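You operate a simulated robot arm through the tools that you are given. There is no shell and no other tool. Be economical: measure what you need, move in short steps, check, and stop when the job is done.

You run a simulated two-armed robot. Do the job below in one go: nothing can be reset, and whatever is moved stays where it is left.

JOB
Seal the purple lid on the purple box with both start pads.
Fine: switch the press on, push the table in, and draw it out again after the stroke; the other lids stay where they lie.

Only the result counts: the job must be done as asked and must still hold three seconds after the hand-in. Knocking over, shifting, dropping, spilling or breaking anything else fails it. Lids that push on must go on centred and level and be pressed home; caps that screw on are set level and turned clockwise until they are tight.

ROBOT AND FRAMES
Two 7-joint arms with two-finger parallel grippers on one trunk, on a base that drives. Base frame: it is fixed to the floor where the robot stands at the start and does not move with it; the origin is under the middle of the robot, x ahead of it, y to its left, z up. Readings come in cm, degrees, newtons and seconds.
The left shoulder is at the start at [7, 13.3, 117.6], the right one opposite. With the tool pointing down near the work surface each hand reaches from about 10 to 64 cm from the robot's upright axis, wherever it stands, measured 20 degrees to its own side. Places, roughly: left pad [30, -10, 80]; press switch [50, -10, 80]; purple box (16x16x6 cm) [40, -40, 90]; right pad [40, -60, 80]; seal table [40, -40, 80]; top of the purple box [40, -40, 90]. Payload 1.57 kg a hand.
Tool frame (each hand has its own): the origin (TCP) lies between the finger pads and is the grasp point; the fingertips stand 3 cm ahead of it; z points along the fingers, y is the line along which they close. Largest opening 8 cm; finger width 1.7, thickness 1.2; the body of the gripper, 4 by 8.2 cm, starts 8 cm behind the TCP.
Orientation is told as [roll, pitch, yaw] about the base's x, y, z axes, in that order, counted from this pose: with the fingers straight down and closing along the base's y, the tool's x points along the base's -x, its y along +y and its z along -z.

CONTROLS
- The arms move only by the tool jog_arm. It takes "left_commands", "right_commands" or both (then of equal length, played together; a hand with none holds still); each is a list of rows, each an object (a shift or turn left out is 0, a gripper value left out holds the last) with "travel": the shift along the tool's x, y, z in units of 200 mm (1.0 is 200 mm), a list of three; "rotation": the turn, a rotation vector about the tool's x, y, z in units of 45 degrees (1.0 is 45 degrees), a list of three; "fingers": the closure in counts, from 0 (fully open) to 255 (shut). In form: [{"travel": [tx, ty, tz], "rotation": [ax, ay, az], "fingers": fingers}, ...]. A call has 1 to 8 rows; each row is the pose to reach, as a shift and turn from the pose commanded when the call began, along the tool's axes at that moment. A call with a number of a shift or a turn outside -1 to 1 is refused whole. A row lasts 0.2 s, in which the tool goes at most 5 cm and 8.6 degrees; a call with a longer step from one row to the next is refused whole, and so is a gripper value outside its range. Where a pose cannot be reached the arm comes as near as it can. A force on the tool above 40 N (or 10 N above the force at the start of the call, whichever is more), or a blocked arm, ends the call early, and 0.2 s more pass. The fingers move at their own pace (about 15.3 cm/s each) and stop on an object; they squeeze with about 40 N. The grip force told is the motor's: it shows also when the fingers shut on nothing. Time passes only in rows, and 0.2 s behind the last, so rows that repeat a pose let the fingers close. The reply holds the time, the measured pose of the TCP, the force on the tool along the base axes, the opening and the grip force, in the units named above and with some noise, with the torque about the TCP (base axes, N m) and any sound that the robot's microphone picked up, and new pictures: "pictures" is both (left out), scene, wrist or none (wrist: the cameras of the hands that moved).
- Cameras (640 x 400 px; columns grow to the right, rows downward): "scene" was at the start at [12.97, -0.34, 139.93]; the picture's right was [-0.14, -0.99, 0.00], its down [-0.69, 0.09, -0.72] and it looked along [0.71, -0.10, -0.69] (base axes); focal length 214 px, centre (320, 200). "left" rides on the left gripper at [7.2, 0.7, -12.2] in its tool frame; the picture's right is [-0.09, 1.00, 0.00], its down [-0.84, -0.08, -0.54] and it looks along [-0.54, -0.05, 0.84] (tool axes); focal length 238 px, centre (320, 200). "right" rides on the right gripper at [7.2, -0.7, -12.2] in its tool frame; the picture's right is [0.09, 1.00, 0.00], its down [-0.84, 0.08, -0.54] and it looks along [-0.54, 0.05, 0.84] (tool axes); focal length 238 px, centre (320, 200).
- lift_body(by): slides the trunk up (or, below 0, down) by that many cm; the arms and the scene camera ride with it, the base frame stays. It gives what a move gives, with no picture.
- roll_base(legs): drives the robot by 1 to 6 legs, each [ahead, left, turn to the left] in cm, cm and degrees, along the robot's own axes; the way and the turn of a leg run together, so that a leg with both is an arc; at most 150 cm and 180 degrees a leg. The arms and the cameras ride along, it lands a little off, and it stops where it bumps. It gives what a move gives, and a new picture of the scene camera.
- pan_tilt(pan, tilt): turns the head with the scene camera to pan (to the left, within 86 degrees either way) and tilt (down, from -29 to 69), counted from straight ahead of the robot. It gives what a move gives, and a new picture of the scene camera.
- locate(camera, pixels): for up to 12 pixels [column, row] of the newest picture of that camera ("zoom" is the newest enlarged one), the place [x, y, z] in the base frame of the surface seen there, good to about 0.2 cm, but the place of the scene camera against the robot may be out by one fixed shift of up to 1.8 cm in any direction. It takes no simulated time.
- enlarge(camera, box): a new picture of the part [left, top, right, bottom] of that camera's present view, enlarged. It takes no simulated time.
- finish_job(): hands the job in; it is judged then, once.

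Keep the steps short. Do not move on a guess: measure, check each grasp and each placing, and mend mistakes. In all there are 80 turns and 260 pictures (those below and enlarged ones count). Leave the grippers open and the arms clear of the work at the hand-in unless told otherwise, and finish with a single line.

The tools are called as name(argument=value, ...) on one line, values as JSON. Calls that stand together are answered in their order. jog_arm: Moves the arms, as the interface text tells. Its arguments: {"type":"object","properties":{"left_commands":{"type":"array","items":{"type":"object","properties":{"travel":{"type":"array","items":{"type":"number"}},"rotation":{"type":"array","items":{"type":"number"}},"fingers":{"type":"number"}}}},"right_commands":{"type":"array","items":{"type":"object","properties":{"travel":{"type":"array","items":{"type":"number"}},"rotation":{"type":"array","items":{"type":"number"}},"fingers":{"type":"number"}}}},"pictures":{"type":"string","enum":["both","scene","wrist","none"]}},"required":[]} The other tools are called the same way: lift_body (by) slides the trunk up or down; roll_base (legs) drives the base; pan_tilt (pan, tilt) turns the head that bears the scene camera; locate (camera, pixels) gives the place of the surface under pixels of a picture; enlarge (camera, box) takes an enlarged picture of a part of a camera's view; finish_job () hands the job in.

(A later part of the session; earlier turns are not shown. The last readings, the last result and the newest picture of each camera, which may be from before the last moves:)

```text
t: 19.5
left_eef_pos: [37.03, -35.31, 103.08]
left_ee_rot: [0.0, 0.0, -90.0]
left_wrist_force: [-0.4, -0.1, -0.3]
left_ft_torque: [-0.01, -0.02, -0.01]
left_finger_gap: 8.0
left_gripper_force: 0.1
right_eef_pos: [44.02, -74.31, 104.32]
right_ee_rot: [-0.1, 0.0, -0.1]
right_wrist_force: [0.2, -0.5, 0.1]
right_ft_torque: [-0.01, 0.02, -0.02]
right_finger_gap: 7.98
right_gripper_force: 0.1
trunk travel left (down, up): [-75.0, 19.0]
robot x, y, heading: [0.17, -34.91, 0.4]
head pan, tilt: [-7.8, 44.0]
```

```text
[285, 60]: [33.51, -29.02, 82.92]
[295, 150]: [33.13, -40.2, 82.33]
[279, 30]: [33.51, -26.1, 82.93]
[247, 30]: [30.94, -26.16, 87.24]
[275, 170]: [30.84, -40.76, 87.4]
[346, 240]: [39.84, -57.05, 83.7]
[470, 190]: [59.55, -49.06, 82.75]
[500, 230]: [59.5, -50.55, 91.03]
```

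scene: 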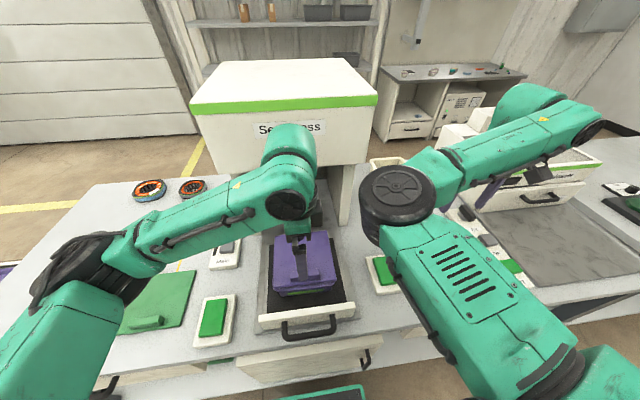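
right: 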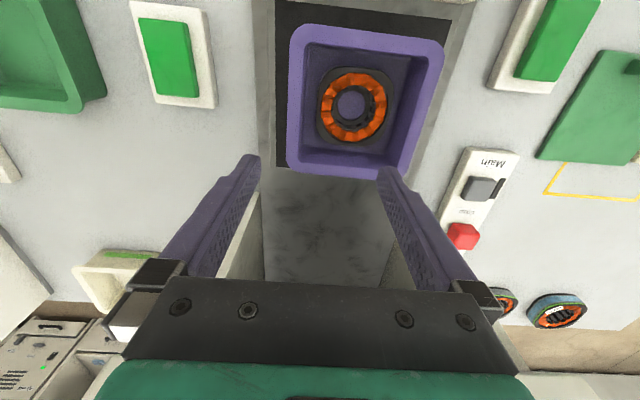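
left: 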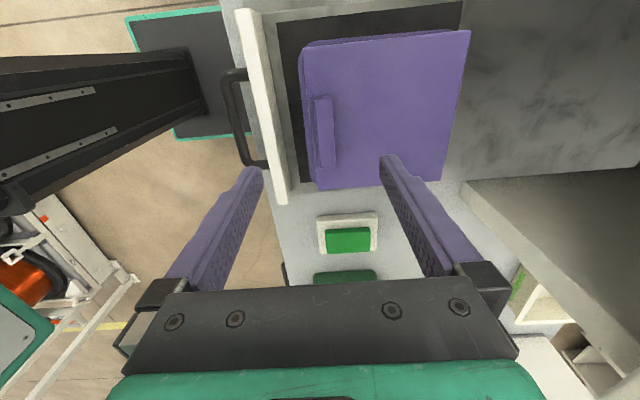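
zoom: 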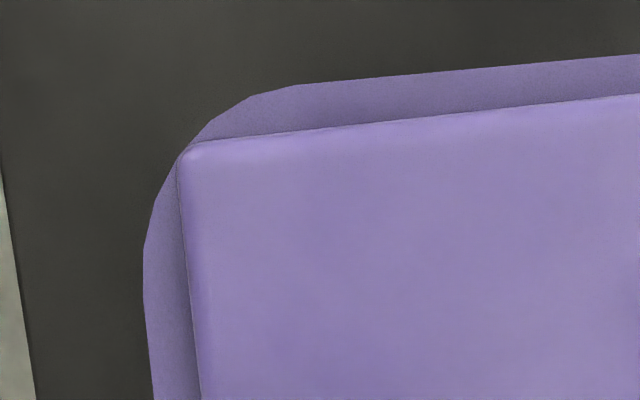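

Press head front is at x≈56. I'll move the left hand 8 cm forward and 4 up to view the far margin (hand stays below x≈53).

jog_arm(left_commands=[{"travel": [0, 0.1, -0.1]}, {"travel": [0, 0.2, -0.2]}, {"travel": [0, 0.3, -0.2]}, {"travel": [0, 0.4, -0.2]}, {"travel": [0, 0.4, -0.2]}], pictures="wrist")

enlarge(camera="left", box=[200, 10, 420, 200])

```text
t: 20.7
left_eef_pos: [44.86, -35.43, 107.06]
left_ee_rot: [0.0, 0.0, -90.0]
left_wrist_force: [0.4, 0.5, 0.5]
left_ft_torque: [0.01, -0.02, -0.03]
left_finger_gap: 8.02
left_gripper_force: 0.0
right_eef_pos: [44.0, -74.26, 104.51]
right_ee_rot: [0.1, 0.0, 0.0]
right_wrist_force: [-1.0, -0.1, -0.1]
right_ft_torque: [-0.01, 0.04, 0.0]
right_finger_gap: 8.0
right_gripper_force: 0.1
trunk travel left (down, up): [-75.0, 19.0]
robot x, y, heading: [-0.7, -35.02, -0.1]
head pan, tilt: [-7.8, 44.0]
```

left: 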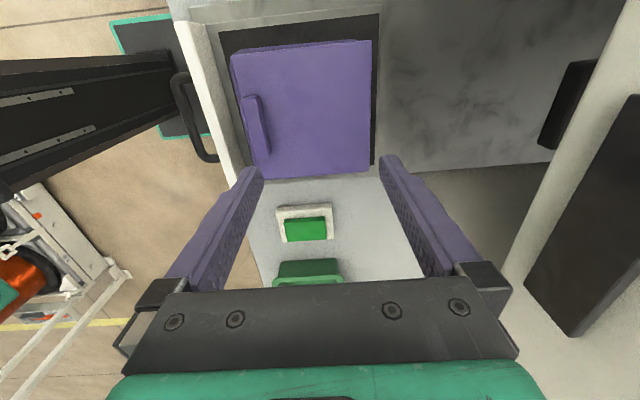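

```text
2.11 times, centred on (310, 105) of left
```

zoom: 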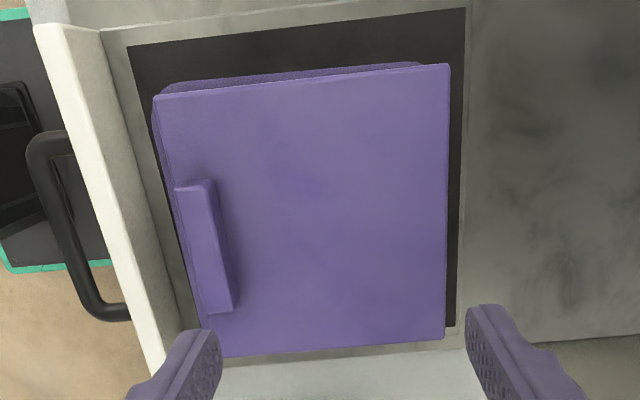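

locate(camera="zoom", pixels=[[448, 200], [460, 200], [452, 200], [158, 120], [153, 120], [172, 200], [165, 200], [145, 100], [160, 97], [446, 68], [444, 335], [215, 350]])

enlarge(camera="left", box=[340, 30, 390, 70])

enlarge(camera="left", box=[215, 40, 275, 90])

```text
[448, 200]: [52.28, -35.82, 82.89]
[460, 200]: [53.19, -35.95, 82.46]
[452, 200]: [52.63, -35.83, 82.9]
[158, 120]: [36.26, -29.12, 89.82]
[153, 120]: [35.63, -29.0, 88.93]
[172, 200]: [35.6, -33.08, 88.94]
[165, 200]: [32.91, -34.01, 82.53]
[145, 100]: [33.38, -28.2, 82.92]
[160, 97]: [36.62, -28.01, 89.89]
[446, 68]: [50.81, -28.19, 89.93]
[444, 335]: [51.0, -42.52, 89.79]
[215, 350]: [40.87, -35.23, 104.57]
```

```text
10.00 times, centred on (365, 50) of left
```

zoom: 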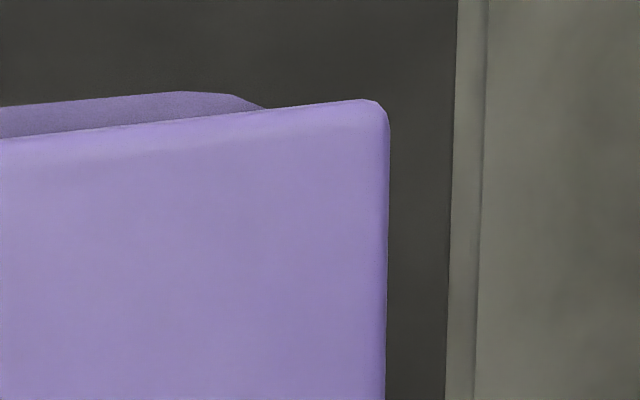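

```text
8.00 times, centred on (245, 65) of left
```

zoom: 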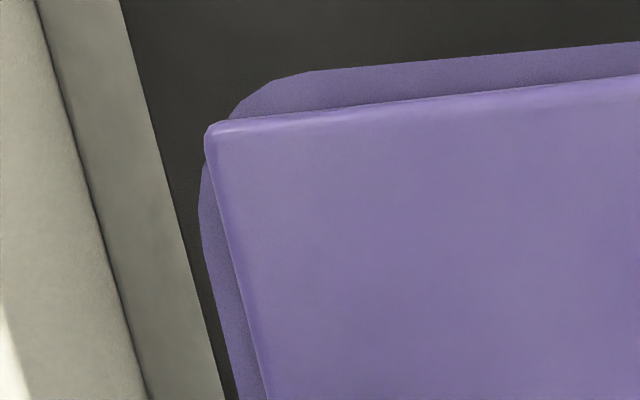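

The lid sits about 0.4 cm too far in +x relative to the box. I'll measure precisely with this zoom before correcting it.

locate(camera="zoom", pixels=[[203, 220], [206, 240], [230, 370], [232, 240], [240, 290], [262, 370], [330, 72], [560, 52], [400, 102], [600, 80], [250, 290], [222, 280]])

```text
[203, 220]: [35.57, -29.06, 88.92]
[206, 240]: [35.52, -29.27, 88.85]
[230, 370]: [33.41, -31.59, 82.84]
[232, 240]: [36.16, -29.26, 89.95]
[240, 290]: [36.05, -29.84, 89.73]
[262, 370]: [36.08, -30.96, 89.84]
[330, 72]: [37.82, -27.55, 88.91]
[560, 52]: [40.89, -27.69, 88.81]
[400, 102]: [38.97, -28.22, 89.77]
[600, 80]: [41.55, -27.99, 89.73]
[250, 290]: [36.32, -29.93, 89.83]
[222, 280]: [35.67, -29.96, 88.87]
```

enlarge(camera="left", box=[340, 30, 390, 70])

locate(camera="zoom", pixels=[[180, 96], [225, 97], [233, 98], [250, 105], [258, 107], [380, 150], [385, 200], [384, 350], [387, 300], [392, 300]])

enlarge(camera="left", box=[225, 40, 275, 80])

locate(camera="zoom", pixels=[[260, 105], [215, 120], [160, 165], [160, 185], [300, 100], [200, 135]])

```text
10.00 times, centred on (365, 50) of left
```

zoom: 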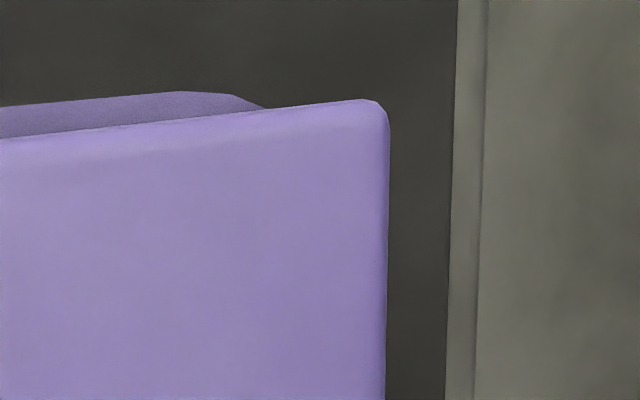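

```text
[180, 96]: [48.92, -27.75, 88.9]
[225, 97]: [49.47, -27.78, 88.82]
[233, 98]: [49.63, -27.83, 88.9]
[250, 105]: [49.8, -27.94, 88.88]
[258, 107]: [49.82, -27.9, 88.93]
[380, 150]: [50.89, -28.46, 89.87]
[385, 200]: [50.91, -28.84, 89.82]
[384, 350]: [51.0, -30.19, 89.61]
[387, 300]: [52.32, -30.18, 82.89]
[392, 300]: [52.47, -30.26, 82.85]
```

```text
10.00 times, centred on (250, 60) of left
```

zoom: 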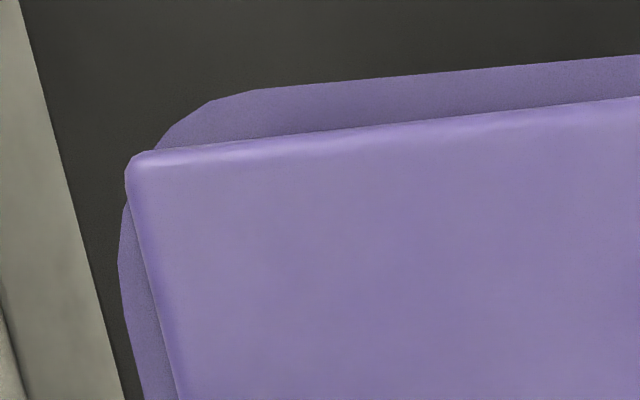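

```text
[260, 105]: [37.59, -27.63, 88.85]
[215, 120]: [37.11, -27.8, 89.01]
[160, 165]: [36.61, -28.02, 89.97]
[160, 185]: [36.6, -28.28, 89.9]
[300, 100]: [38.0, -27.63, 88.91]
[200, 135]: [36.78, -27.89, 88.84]
```

Box centre x≈43.25, lid centre ≈43.52: 0.3 cm off. I'll regrasp the bar and correct it. First go above the bar.

jog_arm(left_commands=[{"travel": [0, -0.12, 0]}, {"travel": [0, -0.25, 0.1]}, {"travel": [0.004, -0.368, 0.25]}, {"travel": [0.004, -0.368, 0.4]}, {"travel": [0.004, -0.368, 0.4]}], pictures="wrist")

enlarge(camera="left", box=[270, 10, 490, 210])

```text
t: 21.9
left_eef_pos: [37.46, -35.4, 98.96]
left_ee_rot: [0.0, 0.0, -90.0]
left_wrist_force: [0.3, 0.2, 1.0]
left_ft_torque: [-0.01, 0.01, 0.0]
left_finger_gap: 8.0
left_gripper_force: 0.1
right_eef_pos: [44.07, -74.27, 104.38]
right_ee_rot: [0.0, -0.1, 0.0]
right_wrist_force: [-0.5, -0.3, 0.5]
right_ft_torque: [-0.01, 0.02, 0.03]
right_finger_gap: 7.98
right_gripper_force: 0.0
trunk travel left (down, up): [-75.0, 19.0]
robot x, y, heading: [0.32, -34.57, 0.1]
head pan, tilt: [-7.8, 44.0]
```

left: 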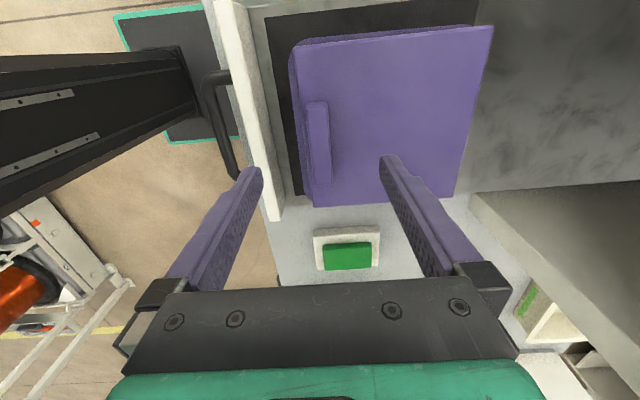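

```text
2.00 times, centred on (380, 110) of left
```

zoom: 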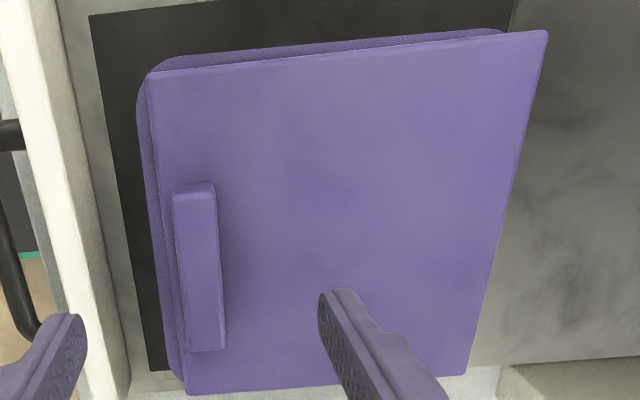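

locate(camera="zoom", pixels=[[180, 196], [211, 195], [193, 345], [221, 343], [154, 120], [165, 200], [140, 120], [151, 200], [535, 60], [500, 220], [480, 340], [180, 360]])

```text
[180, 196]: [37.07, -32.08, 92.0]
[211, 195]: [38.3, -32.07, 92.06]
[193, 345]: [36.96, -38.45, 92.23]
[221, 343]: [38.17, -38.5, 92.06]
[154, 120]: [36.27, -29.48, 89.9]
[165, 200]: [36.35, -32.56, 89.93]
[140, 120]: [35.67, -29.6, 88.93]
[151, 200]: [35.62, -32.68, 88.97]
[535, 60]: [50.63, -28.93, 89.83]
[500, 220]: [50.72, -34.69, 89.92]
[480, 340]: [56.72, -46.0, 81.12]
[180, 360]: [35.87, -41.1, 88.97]
```

Bar centre x 37.6. Descend, close, then raise 3 mm.

jog_arm(left_commands=[{"travel": [0, 0.008, 0.15]}, {"travel": [0, 0.008, 0.25]}, {"travel": [0, 0.008, 0.284]}, {"travel": [0, 0.008, 0.284], "fingers": 255}, {"travel": [0, 0.008, 0.284], "fingers": 255}, {"travel": [0, 0.008, 0.284], "fingers": 255}, {"travel": [0, 0.008, 0.284], "fingers": 255}, {"travel": [0, 0.008, 0.262], "fingers": 255}], pictures="wrist")

enlarge(camera="left", box=[270, 0, 590, 260])

locate(camera="zoom", pixels=[[97, 100], [103, 140], [517, 50], [480, 150], [300, 57], [400, 360], [250, 365], [108, 180], [470, 180], [300, 51]])

```text
t: 23.7
left_eef_pos: [37.77, -35.43, 93.64]
left_ee_rot: [0.0, 0.1, -90.1]
left_wrist_force: [-0.1, -0.6, -1.5]
left_ft_torque: [-0.03, 0.04, 0.0]
left_finger_gap: 1.73
left_gripper_force: 32.4
right_eef_pos: [44.17, -74.32, 104.39]
right_ee_rot: [0.0, 0.0, 0.0]
right_wrist_force: [0.5, -0.5, 0.2]
right_ft_torque: [0.01, -0.01, 0.03]
right_finger_gap: 8.01
right_gripper_force: 0.0
trunk travel left (down, up): [-75.0, 19.0]
robot x, y, heading: [-0.16, -34.82, 0.1]
head pan, tilt: [-7.8, 44.0]
```

left: 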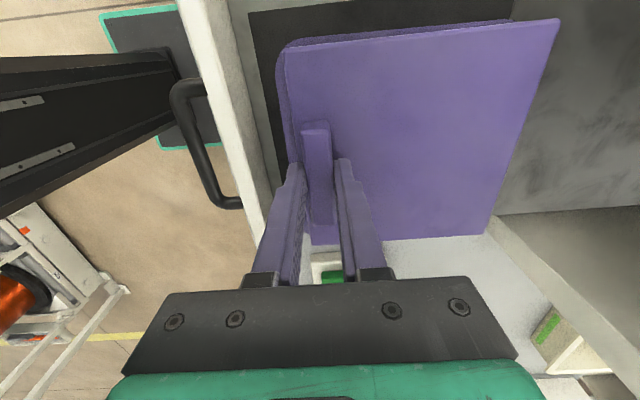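

```text
1.54 times, centred on (430, 130) of left
```

zoom: 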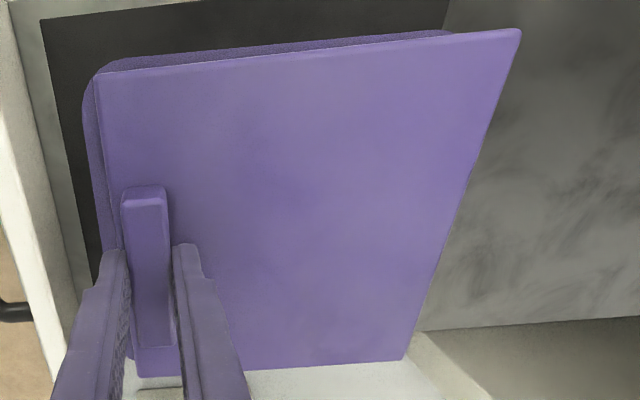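

```text
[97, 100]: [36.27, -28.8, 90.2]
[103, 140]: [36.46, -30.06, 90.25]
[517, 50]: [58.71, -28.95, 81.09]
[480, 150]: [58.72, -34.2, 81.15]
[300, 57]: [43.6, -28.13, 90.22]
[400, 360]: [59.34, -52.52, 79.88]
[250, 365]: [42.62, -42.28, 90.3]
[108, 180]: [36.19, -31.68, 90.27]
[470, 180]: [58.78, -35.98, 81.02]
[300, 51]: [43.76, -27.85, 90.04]
```

jog_arm(left_commands=[{"travel": [0, -0.008, 0]}, {"travel": [0, -0.015, 0]}, {"travel": [0, -0.015, 0]}], pictures="wrist")

enlarge(camera="left", box=[265, 20, 345, 80])

locate(camera="zoom", pixels=[[150, 250], [165, 350], [180, 300], [190, 360], [130, 220], [140, 300], [175, 220]])

```text
t: 24.5
left_eef_pos: [37.46, -35.38, 93.76]
left_ee_rot: [0.0, -0.1, -90.0]
left_wrist_force: [0.3, -0.3, -1.9]
left_ft_torque: [0.01, 0.07, -0.03]
left_finger_gap: 1.75
left_gripper_force: 32.5
right_eef_pos: [44.09, -74.38, 104.45]
right_ee_rot: [0.0, 0.0, -0.1]
right_wrist_force: [-0.7, 0.3, 0.1]
right_ft_torque: [-0.02, 0.0, -0.01]
right_finger_gap: 7.99
right_gripper_force: 0.0
trunk travel left (down, up): [-75.0, 19.0]
robot x, y, heading: [-0.1, -34.63, 0.2]
head pan, tilt: [-7.8, 44.0]
```

left: 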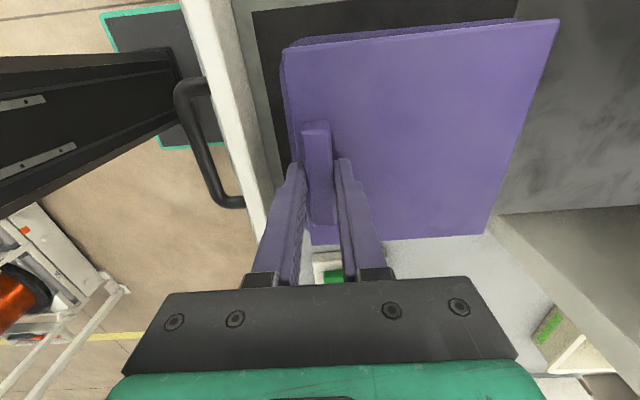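

```text
6.67 times, centred on (305, 50) of left
```

zoom: 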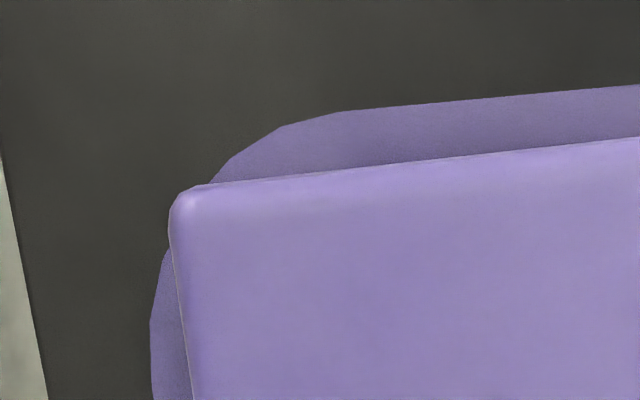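

```text
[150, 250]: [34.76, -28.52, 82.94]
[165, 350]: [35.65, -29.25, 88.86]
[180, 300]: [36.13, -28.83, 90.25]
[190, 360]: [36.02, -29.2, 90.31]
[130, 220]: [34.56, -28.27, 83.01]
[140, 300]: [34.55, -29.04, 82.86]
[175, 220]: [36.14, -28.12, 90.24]
```

Near margin is now ~0.5 cm, matching the ideal 0.47. Lower gently and release.

jog_arm(left_commands=[{"travel": [0, 0, 0.01]}, {"travel": [0, 0, 0.016]}, {"travel": [0, 0, 0.019]}, {"travel": [0, 0, 0.019]}], pictures="none")

```text
t: 25.5
left_eef_pos: [37.37, -35.26, 93.47]
left_ee_rot: [0.1, 0.1, -90.0]
left_wrist_force: [-0.2, -0.1, -1.8]
left_ft_torque: [-0.03, 0.07, -0.01]
left_finger_gap: 1.75
left_gripper_force: 32.7
right_eef_pos: [44.01, -74.25, 104.31]
right_ee_rot: [0.0, -0.1, 0.1]
right_wrist_force: [0.1, -0.4, -0.2]
right_ft_torque: [0.01, 0.02, 0.0]
right_finger_gap: 8.0
right_gripper_force: 0.1
trunk travel left (down, up): [-75.0, 19.0]
robot x, y, heading: [-0.13, -35.19, -0.0]
head pan, tilt: [-7.8, 44.0]
```

jog_arm(left_commands=[{"travel": [0, 0, 0.003]}, {"travel": [0, 0, 0.005]}, {"travel": [0, 0, 0.005]}], pictures="none")

```text
t: 26.3
left_eef_pos: [37.47, -35.39, 93.26]
left_ee_rot: [0.0, 0.1, -90.1]
left_wrist_force: [0.7, 0.6, -0.6]
left_ft_torque: [-0.07, -0.07, 0.07]
left_finger_gap: 1.75
left_gripper_force: 32.8
right_eef_pos: [43.92, -74.25, 104.42]
right_ee_rot: [0.0, 0.0, -0.1]
right_wrist_force: [1.3, 0.3, 0.2]
right_ft_torque: [-0.02, 0.01, 0.0]
right_finger_gap: 8.0
right_gripper_force: 0.1
trunk travel left (down, up): [-75.0, 19.0]
robot x, y, heading: [-0.2, -34.72, -0.0]
head pan, tilt: [-7.8, 44.0]
```

Just touching (weight coming off). Release and rise.

jog_arm(left_commands=[{"travel": [0, 0, 0.001]}, {"travel": [0, 0, 0.001], "fingers": 0}, {"travel": [0, 0, 0.001], "fingers": 0}, {"travel": [0, 0, 0.001], "fingers": 0}, {"travel": [0, 0, -0.1], "fingers": 0}, {"travel": [0, 0, -0.3], "fingers": 0}, {"travel": [0, 0, -0.5], "fingers": 0}, {"travel": [0, 0, -0.5], "fingers": 0}], pictures="wrist")

enlarge(camera="left", box=[270, 10, 490, 210])

locate(camera="zoom", pixels=[[165, 110], [172, 150], [158, 110], [163, 150], [166, 200], [490, 60], [470, 180], [455, 260], [300, 56], [400, 45], [240, 358], [300, 350]])

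```text
t: 28.1
left_eef_pos: [37.43, -35.45, 103.53]
left_ee_rot: [0.0, 0.0, -89.9]
left_wrist_force: [0.3, 0.0, -0.2]
left_ft_torque: [0.02, -0.03, -0.01]
left_finger_gap: 8.0
left_gripper_force: 0.0
right_eef_pos: [44.04, -74.25, 104.44]
right_ee_rot: [0.0, -0.1, 0.0]
right_wrist_force: [-0.3, 0.2, 0.3]
right_ft_torque: [0.0, 0.0, 0.04]
right_finger_gap: 8.03
right_gripper_force: 0.1
trunk travel left (down, up): [-75.0, 19.0]
robot x, y, heading: [0.32, -34.44, 0.1]
head pan, tilt: [-7.8, 44.0]
```

left: 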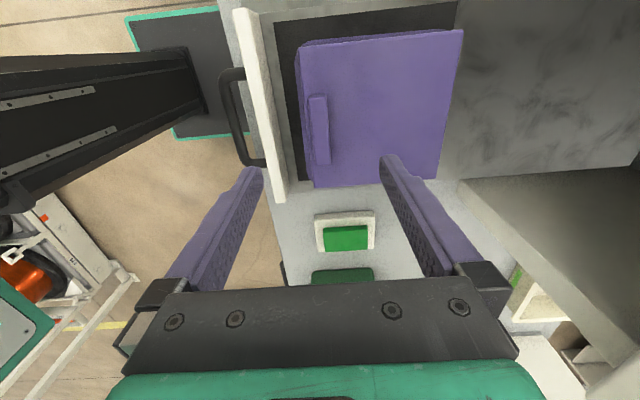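

```text
2.00 times, centred on (380, 110) of left
```

zoom: 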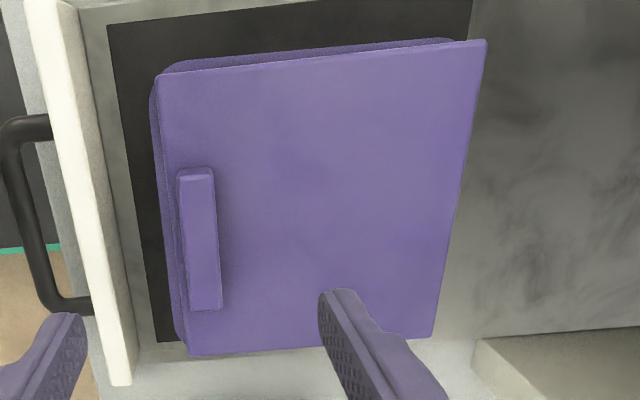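

```text
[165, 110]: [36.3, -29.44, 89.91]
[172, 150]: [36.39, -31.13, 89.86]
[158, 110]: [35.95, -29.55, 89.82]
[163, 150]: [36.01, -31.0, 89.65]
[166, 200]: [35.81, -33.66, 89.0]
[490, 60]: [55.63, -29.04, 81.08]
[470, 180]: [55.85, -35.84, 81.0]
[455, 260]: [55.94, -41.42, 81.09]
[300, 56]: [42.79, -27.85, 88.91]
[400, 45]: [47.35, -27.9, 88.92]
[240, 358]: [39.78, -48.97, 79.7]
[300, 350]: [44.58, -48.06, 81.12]
```

Lid near edge 36.0 vs box 35.5: centred. Now the panel: I'll rise and bring the left camera over the switches, and check where the robot base is relative to the bench for later driving.

locate(camera="left", pixels=[[190, 60], [135, 20], [180, 130], [215, 20], [235, 120], [240, 10], [280, 280], [100, 90], [20, 180], [60, 280]])

jog_arm(left_commands=[{"travel": [0.15, 0, -0.15]}, {"travel": [0.35, 0, -0.2]}, {"travel": [0.55, 0.05, -0.2]}, {"travel": [0.75, 0.15, -0.2]}, {"travel": [0.95, 0.25, -0.2]}, {"travel": [0.95, 0.25, -0.2]}], pictures="both")

```text
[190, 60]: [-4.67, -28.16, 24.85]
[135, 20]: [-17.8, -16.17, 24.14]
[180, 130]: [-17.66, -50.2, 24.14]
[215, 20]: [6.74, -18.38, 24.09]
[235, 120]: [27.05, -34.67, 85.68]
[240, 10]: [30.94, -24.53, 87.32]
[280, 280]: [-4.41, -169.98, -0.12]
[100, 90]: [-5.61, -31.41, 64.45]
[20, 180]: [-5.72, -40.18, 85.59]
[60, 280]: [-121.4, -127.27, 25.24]
```

```text
t: 29.5
left_eef_pos: [42.48, -16.5, 107.35]
left_ee_rot: [0.0, 0.1, -90.0]
left_wrist_force: [0.4, 0.4, 0.1]
left_ft_torque: [0.0, 0.01, -0.03]
left_finger_gap: 8.01
left_gripper_force: 0.0
right_eef_pos: [44.13, -74.33, 104.28]
right_ee_rot: [0.0, 0.0, 0.0]
right_wrist_force: [-0.4, -0.2, -0.4]
right_ft_torque: [0.0, -0.01, -0.02]
right_finger_gap: 7.98
right_gripper_force: 0.1
trunk travel left (down, up): [-75.0, 19.0]
robot x, y, heading: [-0.36, -34.57, -0.1]
head pan, tilt: [-7.8, 44.0]
```

scene: 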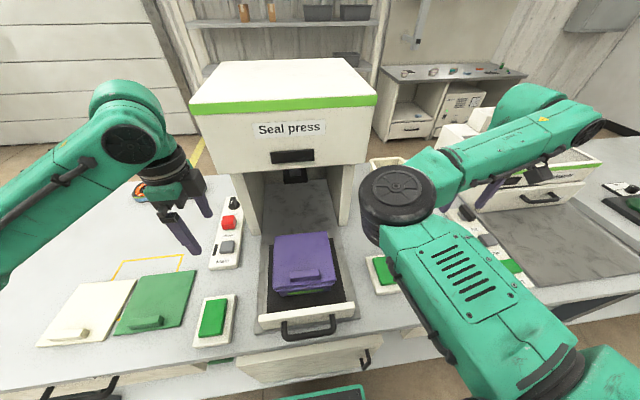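
left: 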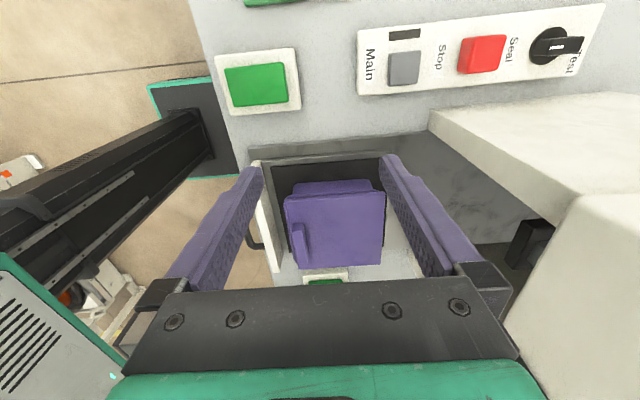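

enlarge(camera="left", box=[340, 0, 620, 110])

locate(camera="left", pixels=[[404, 68], [404, 33], [481, 53], [536, 45], [545, 45], [575, 46], [560, 38], [560, 53], [520, 130], [440, 125], [600, 15], [590, 80]])

pan_tilt(pan=0, tilt=69)

```text
2.29 times, centred on (480, 55) of left
```

zoom: 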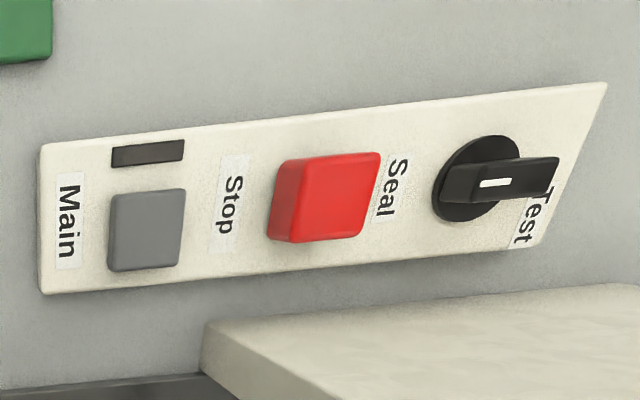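

```text
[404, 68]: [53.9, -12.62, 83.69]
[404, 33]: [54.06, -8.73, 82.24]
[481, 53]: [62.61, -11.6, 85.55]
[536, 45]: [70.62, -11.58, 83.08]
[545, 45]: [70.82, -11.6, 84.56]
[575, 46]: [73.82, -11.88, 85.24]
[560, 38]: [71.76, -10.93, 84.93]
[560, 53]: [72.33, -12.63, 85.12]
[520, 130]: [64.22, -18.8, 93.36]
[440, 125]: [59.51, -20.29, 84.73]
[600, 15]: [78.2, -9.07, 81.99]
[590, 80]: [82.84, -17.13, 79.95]
```

```text
t: 30.4
left_eef_pos: [42.43, -16.35, 107.38]
left_ee_rot: [0.0, 0.0, -90.0]
left_wrist_force: [0.5, -0.5, -0.5]
left_ft_torque: [-0.01, 0.0, -0.01]
left_finger_gap: 8.0
left_gripper_force: 0.1
right_eef_pos: [44.07, -74.41, 104.39]
right_ee_rot: [0.0, 0.0, 0.0]
right_wrist_force: [0.3, 0.3, -0.3]
right_ft_torque: [0.01, 0.01, -0.03]
right_finger_gap: 7.99
right_gripper_force: 0.1
trunk travel left (down, up): [-75.0, 19.0]
robot x, y, heading: [-0.21, -34.88, 0.0]
head pan, tilt: [0.0, 68.8]
```

scene: 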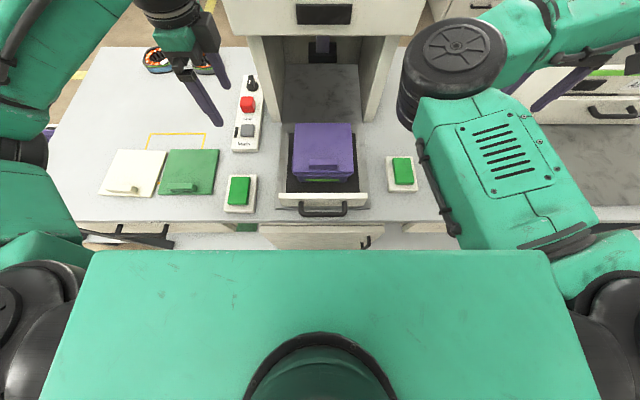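

The knob needs a closer look. I'll rotate the left hand back to yaw 0 while moving toward the panel.

jog_arm(left_commands=[{"travel": [0.05, 0.05, 0], "rotation": [0, 0, -0.167]}, {"travel": [0.1, 0.1, 0], "rotation": [0, 0, -0.333]}, {"travel": [0.15, 0.15, 0], "rotation": [0, 0, -0.5]}, {"travel": [0.2, 0.2, 0], "rotation": [0, 0, -0.667]}, {"travel": [0.25, 0.25, 0], "rotation": [0, 0, -0.833]}, {"travel": [0.3, 0.3, 0], "rotation": [0, 0, -1.0]}], pictures="none")

jog_arm(left_commands=[{"travel": [-0.05, 0.1, 0], "rotation": [0, 0, -0.167]}, {"travel": [-0.1, 0.2, 0], "rotation": [0, 0, -0.333]}, {"travel": [-0.15, 0.3, 0], "rotation": [0, 0, -0.5]}, {"travel": [-0.2, 0.4, 0], "rotation": [0, 0, -0.667]}, {"travel": [-0.25, 0.5, 0], "rotation": [0, 0, -0.833]}, {"travel": [-0.25, 0.5, 0], "rotation": [0, 0, -1.0]}, {"travel": [-0.25, 0.5, 0], "rotation": [0, 0, -1.0]}], pictures="wrist")

```text
t: 31.8
left_eef_pos: [48.4, -10.28, 107.31]
left_ee_rot: [0.0, 0.0, -44.9]
left_wrist_force: [-0.3, -0.4, -0.4]
left_ft_torque: [0.01, 0.0, 0.0]
left_finger_gap: 7.97
left_gripper_force: 0.1
right_eef_pos: [44.07, -74.22, 104.37]
right_ee_rot: [-0.1, 0.0, 0.0]
right_wrist_force: [0.3, -0.3, -0.4]
right_ft_torque: [0.02, -0.03, -0.01]
right_finger_gap: 8.0
right_gripper_force: 0.1
trunk travel left (down, up): [-75.0, 19.0]
robot x, y, heading: [0.28, -34.75, 0.0]
head pan, tilt: [0.0, 68.8]
```

```text
t: 33.4
left_eef_pos: [59.11, -6.79, 107.44]
left_ee_rot: [0.1, -0.1, 0.1]
left_wrist_force: [-0.7, -0.1, 0.2]
left_ft_torque: [-0.02, -0.01, 0.01]
left_finger_gap: 8.0
left_gripper_force: 0.0
right_eef_pos: [44.04, -74.34, 104.39]
right_ee_rot: [0.0, 0.1, 0.0]
right_wrist_force: [0.0, -0.8, 0.4]
right_ft_torque: [-0.04, 0.01, 0.03]
right_finger_gap: 8.0
right_gripper_force: 0.0
trunk travel left (down, up): [-75.0, 19.0]
robot x, y, heading: [-0.09, -34.72, 0.1]
head pan, tilt: [0.0, 68.8]
```

left: 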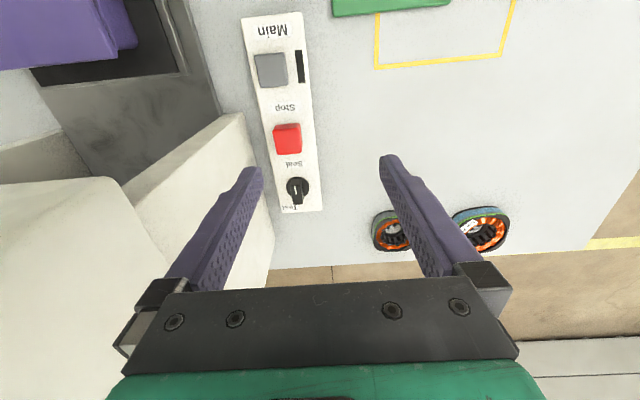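

enlarge(camera="left", box=[265, 150, 335, 215])

locate(camera="zoom", pixels=[[290, 190], [292, 250], [285, 320], [275, 285], [312, 285], [255, 240], [350, 240], [290, 215], [290, 175], [300, 90], [240, 345]])

```text
6.15 times, centred on (300, 182) of left
```

zoom: 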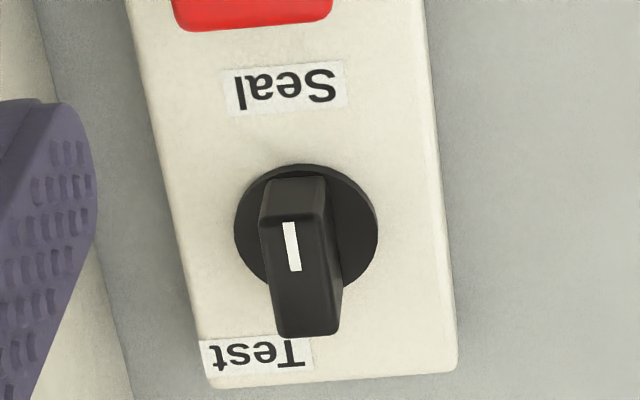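

```text
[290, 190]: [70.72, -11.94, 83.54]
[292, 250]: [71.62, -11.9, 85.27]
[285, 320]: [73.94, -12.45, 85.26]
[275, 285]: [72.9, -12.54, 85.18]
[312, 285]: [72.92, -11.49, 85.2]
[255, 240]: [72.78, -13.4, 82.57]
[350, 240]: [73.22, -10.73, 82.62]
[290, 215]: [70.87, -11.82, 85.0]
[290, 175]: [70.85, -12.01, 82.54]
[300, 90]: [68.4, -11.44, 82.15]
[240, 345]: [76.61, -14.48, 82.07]
```

The white mark is at the Seal-side end of the lever, so the mode is already "Seal". Next is the Main button at (54, −12.4, 83.7): I'll close the left fingers and go above it.

jog_arm(left_commands=[{"travel": [0.1, -0.08, 0.05], "fingers": 255}, {"travel": [0.2, -0.16, 0.15], "fingers": 255}, {"travel": [0.255, -0.27, 0.3], "fingers": 255}, {"travel": [0.255, -0.27, 0.45], "fingers": 255}, {"travel": [0.255, -0.27, 0.62], "fingers": 255}, {"travel": [0.255, -0.27, 0.7], "fingers": 255}, {"travel": [0.255, -0.27, 0.7], "fingers": 255}], pictures="wrist")

```text
t: 35.0
left_eef_pos: [53.86, -12.28, 93.41]
left_ee_rot: [0.0, 0.0, 0.0]
left_wrist_force: [0.3, 0.4, 0.4]
left_ft_torque: [-0.01, -0.03, 0.01]
left_finger_gap: 0.0
left_gripper_force: 21.6
right_eef_pos: [44.01, -74.3, 104.39]
right_ee_rot: [0.0, 0.0, 0.1]
right_wrist_force: [-0.7, 0.0, 0.3]
right_ft_torque: [0.0, 0.02, 0.01]
right_finger_gap: 7.99
right_gripper_force: 0.0
trunk travel left (down, up): [-75.0, 19.0]
robot x, y, heading: [-0.29, -35.11, 0.0]
head pan, tilt: [0.0, 68.8]
```

left: 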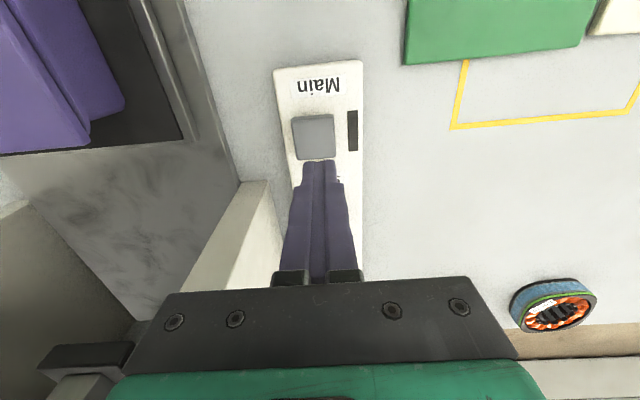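

locate(camera="left", pixels=[[294, 118], [332, 118], [298, 155], [333, 155], [314, 136], [353, 130]])

```text
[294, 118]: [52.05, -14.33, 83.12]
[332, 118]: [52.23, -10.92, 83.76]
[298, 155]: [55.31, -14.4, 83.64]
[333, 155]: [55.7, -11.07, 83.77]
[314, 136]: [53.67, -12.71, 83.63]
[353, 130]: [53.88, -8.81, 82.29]
```

Button centre (53.8, −12.65), top 83.65. Descend and press.

jog_arm(left_commands=[{"travel": [0.003, -0.017, 0.15]}, {"travel": [0.003, -0.017, 0.28]}, {"travel": [0.003, -0.017, 0.32]}, {"travel": [0.003, -0.017, 0.345]}, {"travel": [0.003, -0.017, 0.36]}, {"travel": [0.003, -0.017, 0.375]}, {"travel": [0.003, -0.017, 0.375]}], pictures="none")

```text
t: 36.5
left_eef_pos: [53.86, -12.67, 85.96]
left_ee_rot: [0.0, -0.2, 0.0]
left_wrist_force: [4.1, 1.1, 10.4]
left_ft_torque: [0.03, -0.09, 0.0]
left_finger_gap: 0.02
left_gripper_force: 21.2
right_eef_pos: [43.97, -74.34, 104.42]
right_ee_rot: [0.0, 0.1, 0.1]
right_wrist_force: [0.3, 0.0, 1.0]
right_ft_torque: [-0.03, 0.06, 0.02]
right_finger_gap: 8.0
right_gripper_force: 0.0
trunk travel left (down, up): [-75.0, 19.0]
robot x, y, heading: [-0.21, -34.98, 0.0]
head pan, tilt: [0.0, 68.8]
heard: click
```

A click. Rise and check the lamp.

jog_arm(left_commands=[{"travel": [0, 0, -0.1]}, {"travel": [0, 0, -0.3]}, {"travel": [0, 0, -0.45]}, {"travel": [0, 0, -0.45]}], pictures="wrist")

enlarge(camera="scene", box=[190, 60, 430, 220])

```text
t: 37.5
left_eef_pos: [54.02, -12.53, 94.8]
left_ee_rot: [0.0, 0.1, 0.0]
left_wrist_force: [0.1, 0.3, 0.6]
left_ft_torque: [-0.04, -0.02, 0.03]
left_finger_gap: 0.0
left_gripper_force: 21.5
right_eef_pos: [44.08, -74.3, 104.37]
right_ee_rot: [0.0, -0.1, 0.0]
right_wrist_force: [-0.4, -0.3, -0.6]
right_ft_torque: [-0.01, 0.01, -0.02]
right_finger_gap: 7.99
right_gripper_force: 0.1
trunk travel left (down, up): [-75.0, 19.0]
robot x, y, heading: [0.26, -34.47, 0.1]
head pan, tilt: [0.0, 68.8]
```

left: 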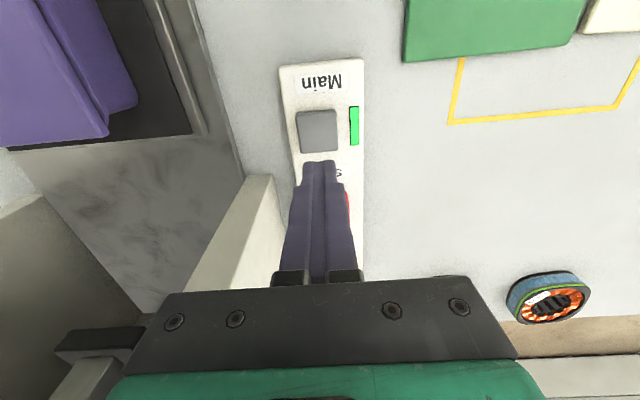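

```text
2.50 times, centred on (310, 140) of scene
```

zoom: 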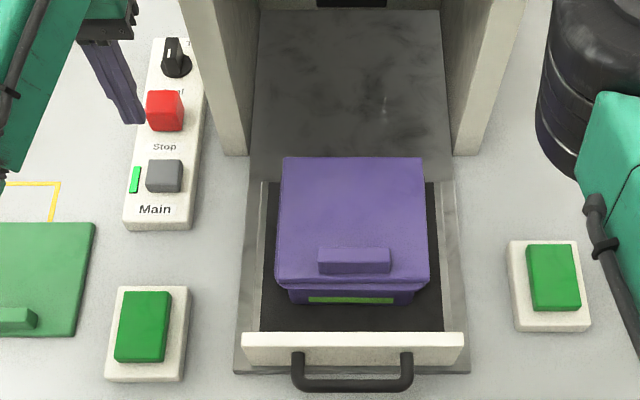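

Lamp is green: press on. Next, I take the table handle with the left hand: retreat up and toward the robot, rotating to yaw −90.

jog_arm(left_commands=[{"travel": [0.13, -0.03, -0.15], "rotation": [0, 0, 0.167]}, {"travel": [0.27, -0.07, -0.3], "rotation": [0, 0, 0.333]}, {"travel": [0.4, -0.15, -0.45], "rotation": [0, 0, 0.5]}, {"travel": [0.53, -0.23, -0.45], "rotation": [0, 0, 0.667]}, {"travel": [0.67, -0.31, -0.45], "rotation": [0, 0, 0.833]}, {"travel": [0.8, -0.4, -0.45], "rotation": [0, 0, 1.0]}], pictures="none")

jog_arm(left_commands=[{"travel": [-0.02, -0.155, 0], "rotation": [0, 0, 0.167], "fingers": 150}, {"travel": [-0.04, -0.31, 0], "rotation": [0, 0, 0.333]}, {"travel": [-0.06, -0.465, 0], "rotation": [0, 0, 0.5]}, {"travel": [-0.08, -0.62, 0], "rotation": [0, 0, 0.667]}, {"travel": [-0.1, -0.775, 0], "rotation": [0, 0, 0.833]}, {"travel": [-0.117, -0.93, 0], "rotation": [0, 0, 1.0]}, {"travel": [-0.117, -0.93, 0], "rotation": [0, 0, 1.0]}], pictures="both")

```text
t: 39.0
left_eef_pos: [37.78, -20.63, 104.1]
left_ee_rot: [0.1, 0.1, -45.1]
left_wrist_force: [-1.0, -0.7, 0.4]
left_ft_torque: [0.05, 0.0, -0.02]
left_finger_gap: 0.01
left_gripper_force: 21.1
right_eef_pos: [43.96, -74.55, 104.41]
right_ee_rot: [0.0, 0.0, 0.0]
right_wrist_force: [1.3, 0.3, 0.5]
right_ft_torque: [0.02, 0.0, 0.03]
right_finger_gap: 8.0
right_gripper_force: 0.1
trunk travel left (down, up): [-75.0, 19.0]
robot x, y, heading: [0.31, -34.49, -0.3]
head pan, tilt: [0.0, 68.8]
```

```text
t: 40.5
left_eef_pos: [26.26, -35.22, 103.78]
left_ee_rot: [0.0, 0.0, -90.1]
left_wrist_force: [-0.1, 0.1, -0.5]
left_ft_torque: [0.0, -0.01, -0.01]
left_finger_gap: 3.3
left_gripper_force: 0.1
right_eef_pos: [43.93, -74.35, 104.42]
right_ee_rot: [0.0, 0.0, -0.1]
right_wrist_force: [-0.4, 0.5, -0.7]
right_ft_torque: [0.0, 0.01, 0.02]
right_finger_gap: 8.01
right_gripper_force: 0.1
trunk travel left (down, up): [-75.0, 19.0]
robot x, y, heading: [0.02, -34.69, 0.1]
head pan, tilt: [0.0, 68.8]
```

scene: 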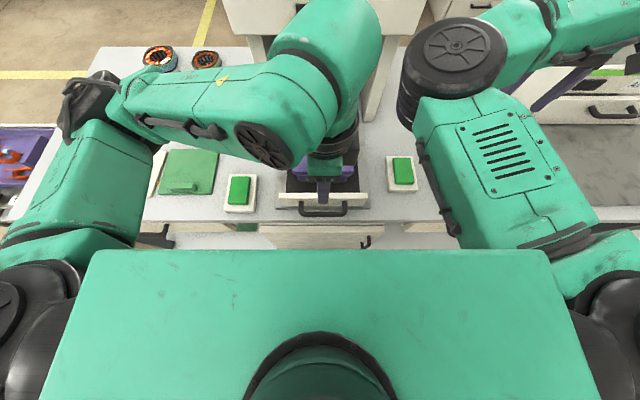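
left: 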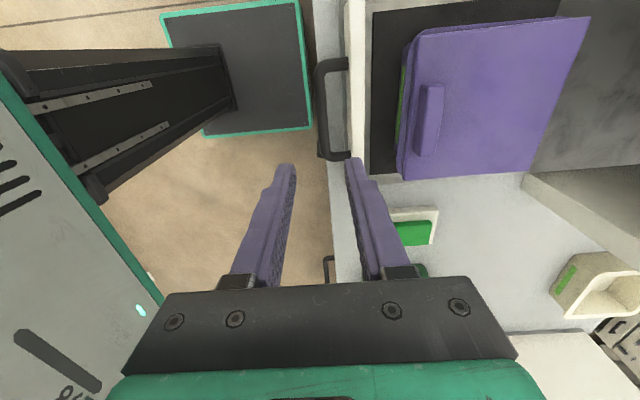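

enlarge(camera="left", box=[290, 30, 390, 180])

locate(camera="left", pixels=[[321, 85], [321, 100], [323, 135], [321, 110], [335, 63], [335, 156], [348, 100], [356, 100], [305, 60], [300, 10], [317, 100], [326, 100]])

```text
2.67 times, centred on (340, 105) of left
```

zoom: 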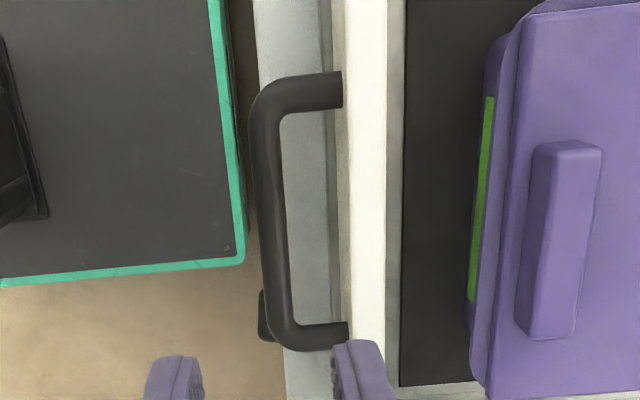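

```text
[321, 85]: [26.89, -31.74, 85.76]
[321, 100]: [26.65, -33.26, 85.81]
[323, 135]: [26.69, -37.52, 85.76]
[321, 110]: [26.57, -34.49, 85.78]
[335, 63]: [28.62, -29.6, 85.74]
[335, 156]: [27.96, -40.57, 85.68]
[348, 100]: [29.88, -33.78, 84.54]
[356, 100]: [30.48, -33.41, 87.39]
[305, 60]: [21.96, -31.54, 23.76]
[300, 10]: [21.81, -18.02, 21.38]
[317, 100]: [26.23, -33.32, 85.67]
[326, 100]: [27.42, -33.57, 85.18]
```

Handle bar: x 26.7, top z 85.8; wall front x≈30. Lower onto the bar and grip.

jog_arm(left_commands=[{"travel": [0, 0.02, 0.2], "fingers": 165}, {"travel": [0, 0.02, 0.42]}, {"travel": [0, 0.02, 0.64]}, {"travel": [0, 0.02, 0.8]}, {"travel": [0, 0.02, 0.88]}, {"travel": [0, 0.02, 0.92]}, {"travel": [0, 0.02, 0.92]}], pictures="wrist")

```text
t: 42.1
left_eef_pos: [26.63, -35.39, 85.27]
left_ee_rot: [0.0, 0.1, -89.9]
left_wrist_force: [0.3, 0.6, -0.2]
left_ft_torque: [0.0, -0.04, 0.02]
left_finger_gap: 2.82
left_gripper_force: 0.0
right_eef_pos: [44.03, -74.27, 104.35]
right_ee_rot: [0.0, 0.0, 0.0]
right_wrist_force: [0.1, -0.3, 0.5]
right_ft_torque: [0.02, -0.01, -0.01]
right_finger_gap: 7.98
right_gripper_force: 0.1
trunk travel left (down, up): [-75.0, 19.0]
robot x, y, heading: [-0.04, -34.44, -0.1]
head pan, tilt: [0.0, 68.8]
```

left: 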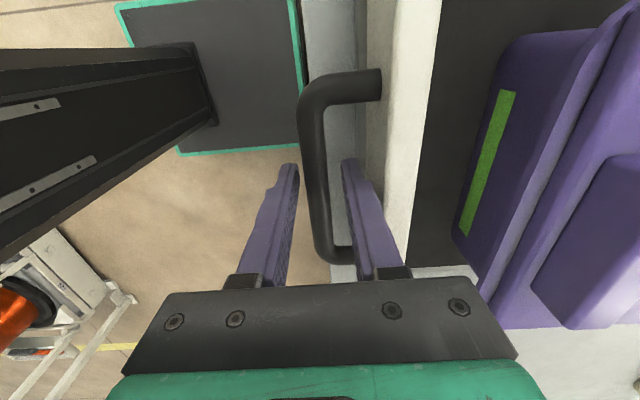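

Bar is between the fingers. Close, then push in slowly.

jog_arm(left_commands=[{"fingers": 255}, {"fingers": 255}, {"fingers": 255}, {"travel": [0, 0.02, 0]}, {"travel": [0, 0.06, 0]}, {"travel": [0, 0.11, 0]}, {"travel": [0, 0.16, 0]}, {"travel": [0, 0.2, 0]}], pictures="wrist")

```text
t: 44.0
left_eef_pos: [30.9, -35.41, 85.3]
left_ee_rot: [0.1, 0.1, -90.0]
left_wrist_force: [-0.9, -1.8, -8.4]
left_ft_torque: [-0.15, 0.02, 0.34]
left_finger_gap: 1.35
left_gripper_force: 30.5
right_eef_pos: [44.03, -74.24, 104.41]
right_ee_rot: [-0.1, 0.0, -0.1]
right_wrist_force: [1.0, -0.9, -0.5]
right_ft_torque: [0.0, 0.02, -0.01]
right_finger_gap: 8.0
right_gripper_force: 0.2
trunk travel left (down, up): [-75.0, 19.0]
robot x, y, heading: [0.02, -34.86, -0.0]
head pan, tilt: [0.0, 68.8]
```

left: 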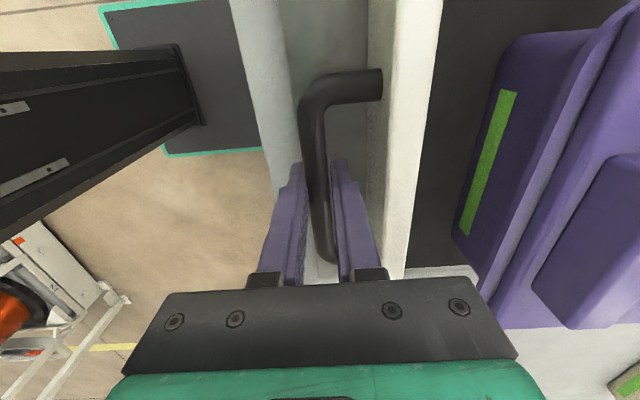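

The table follows. Continue slowly.

jog_arm(left_commands=[{"travel": [0, 0.04, 0]}, {"travel": [0, 0.09, 0]}, {"travel": [0, 0.14, 0]}, {"travel": [0, 0.19, 0]}, {"travel": [0, 0.24, 0]}, {"travel": [0, 0.29, 0]}, {"travel": [0, 0.34, 0]}, {"travel": [0, 0.38, 0]}], pictures="wrist")

enlarge(camera="scene", box=[200, 20, 440, 230])

```text
t: 45.8
left_eef_pos: [38.61, -35.38, 85.34]
left_ee_rot: [-0.1, 0.1, -89.9]
left_wrist_force: [-0.9, -1.3, -18.1]
left_ft_torque: [0.46, 0.03, 0.4]
left_finger_gap: 1.35
left_gripper_force: 30.0
right_eef_pos: [44.2, -74.37, 104.21]
right_ee_rot: [0.0, 0.0, 0.1]
right_wrist_force: [-0.8, 0.3, 0.6]
right_ft_torque: [-0.01, -0.01, -0.03]
right_finger_gap: 7.99
right_gripper_force: 0.1
trunk travel left (down, up): [-75.0, 19.0]
robot x, y, heading: [0.29, -34.94, 0.2]
head pan, tilt: [0.0, 68.8]
```

left: 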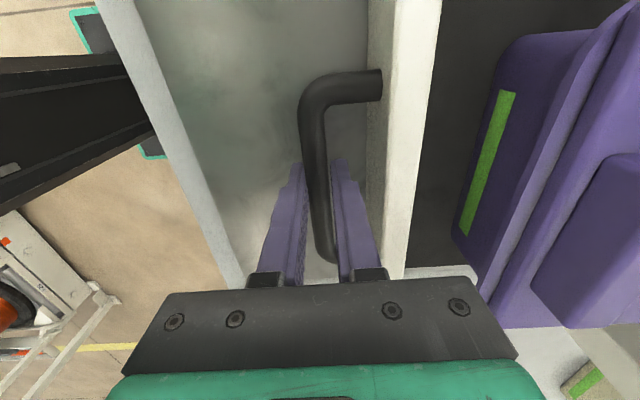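

```text
1.90 times, centred on (320, 125) of scene
```

zoom: 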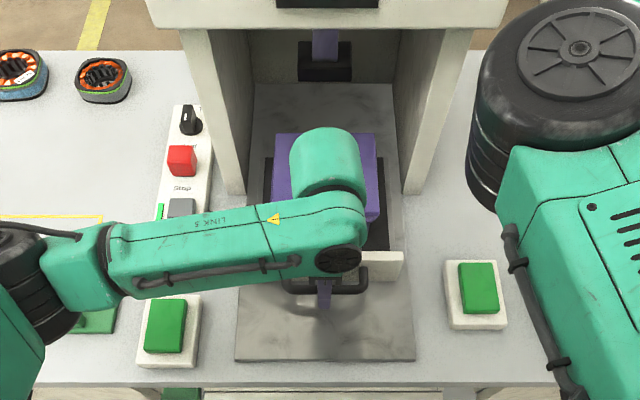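

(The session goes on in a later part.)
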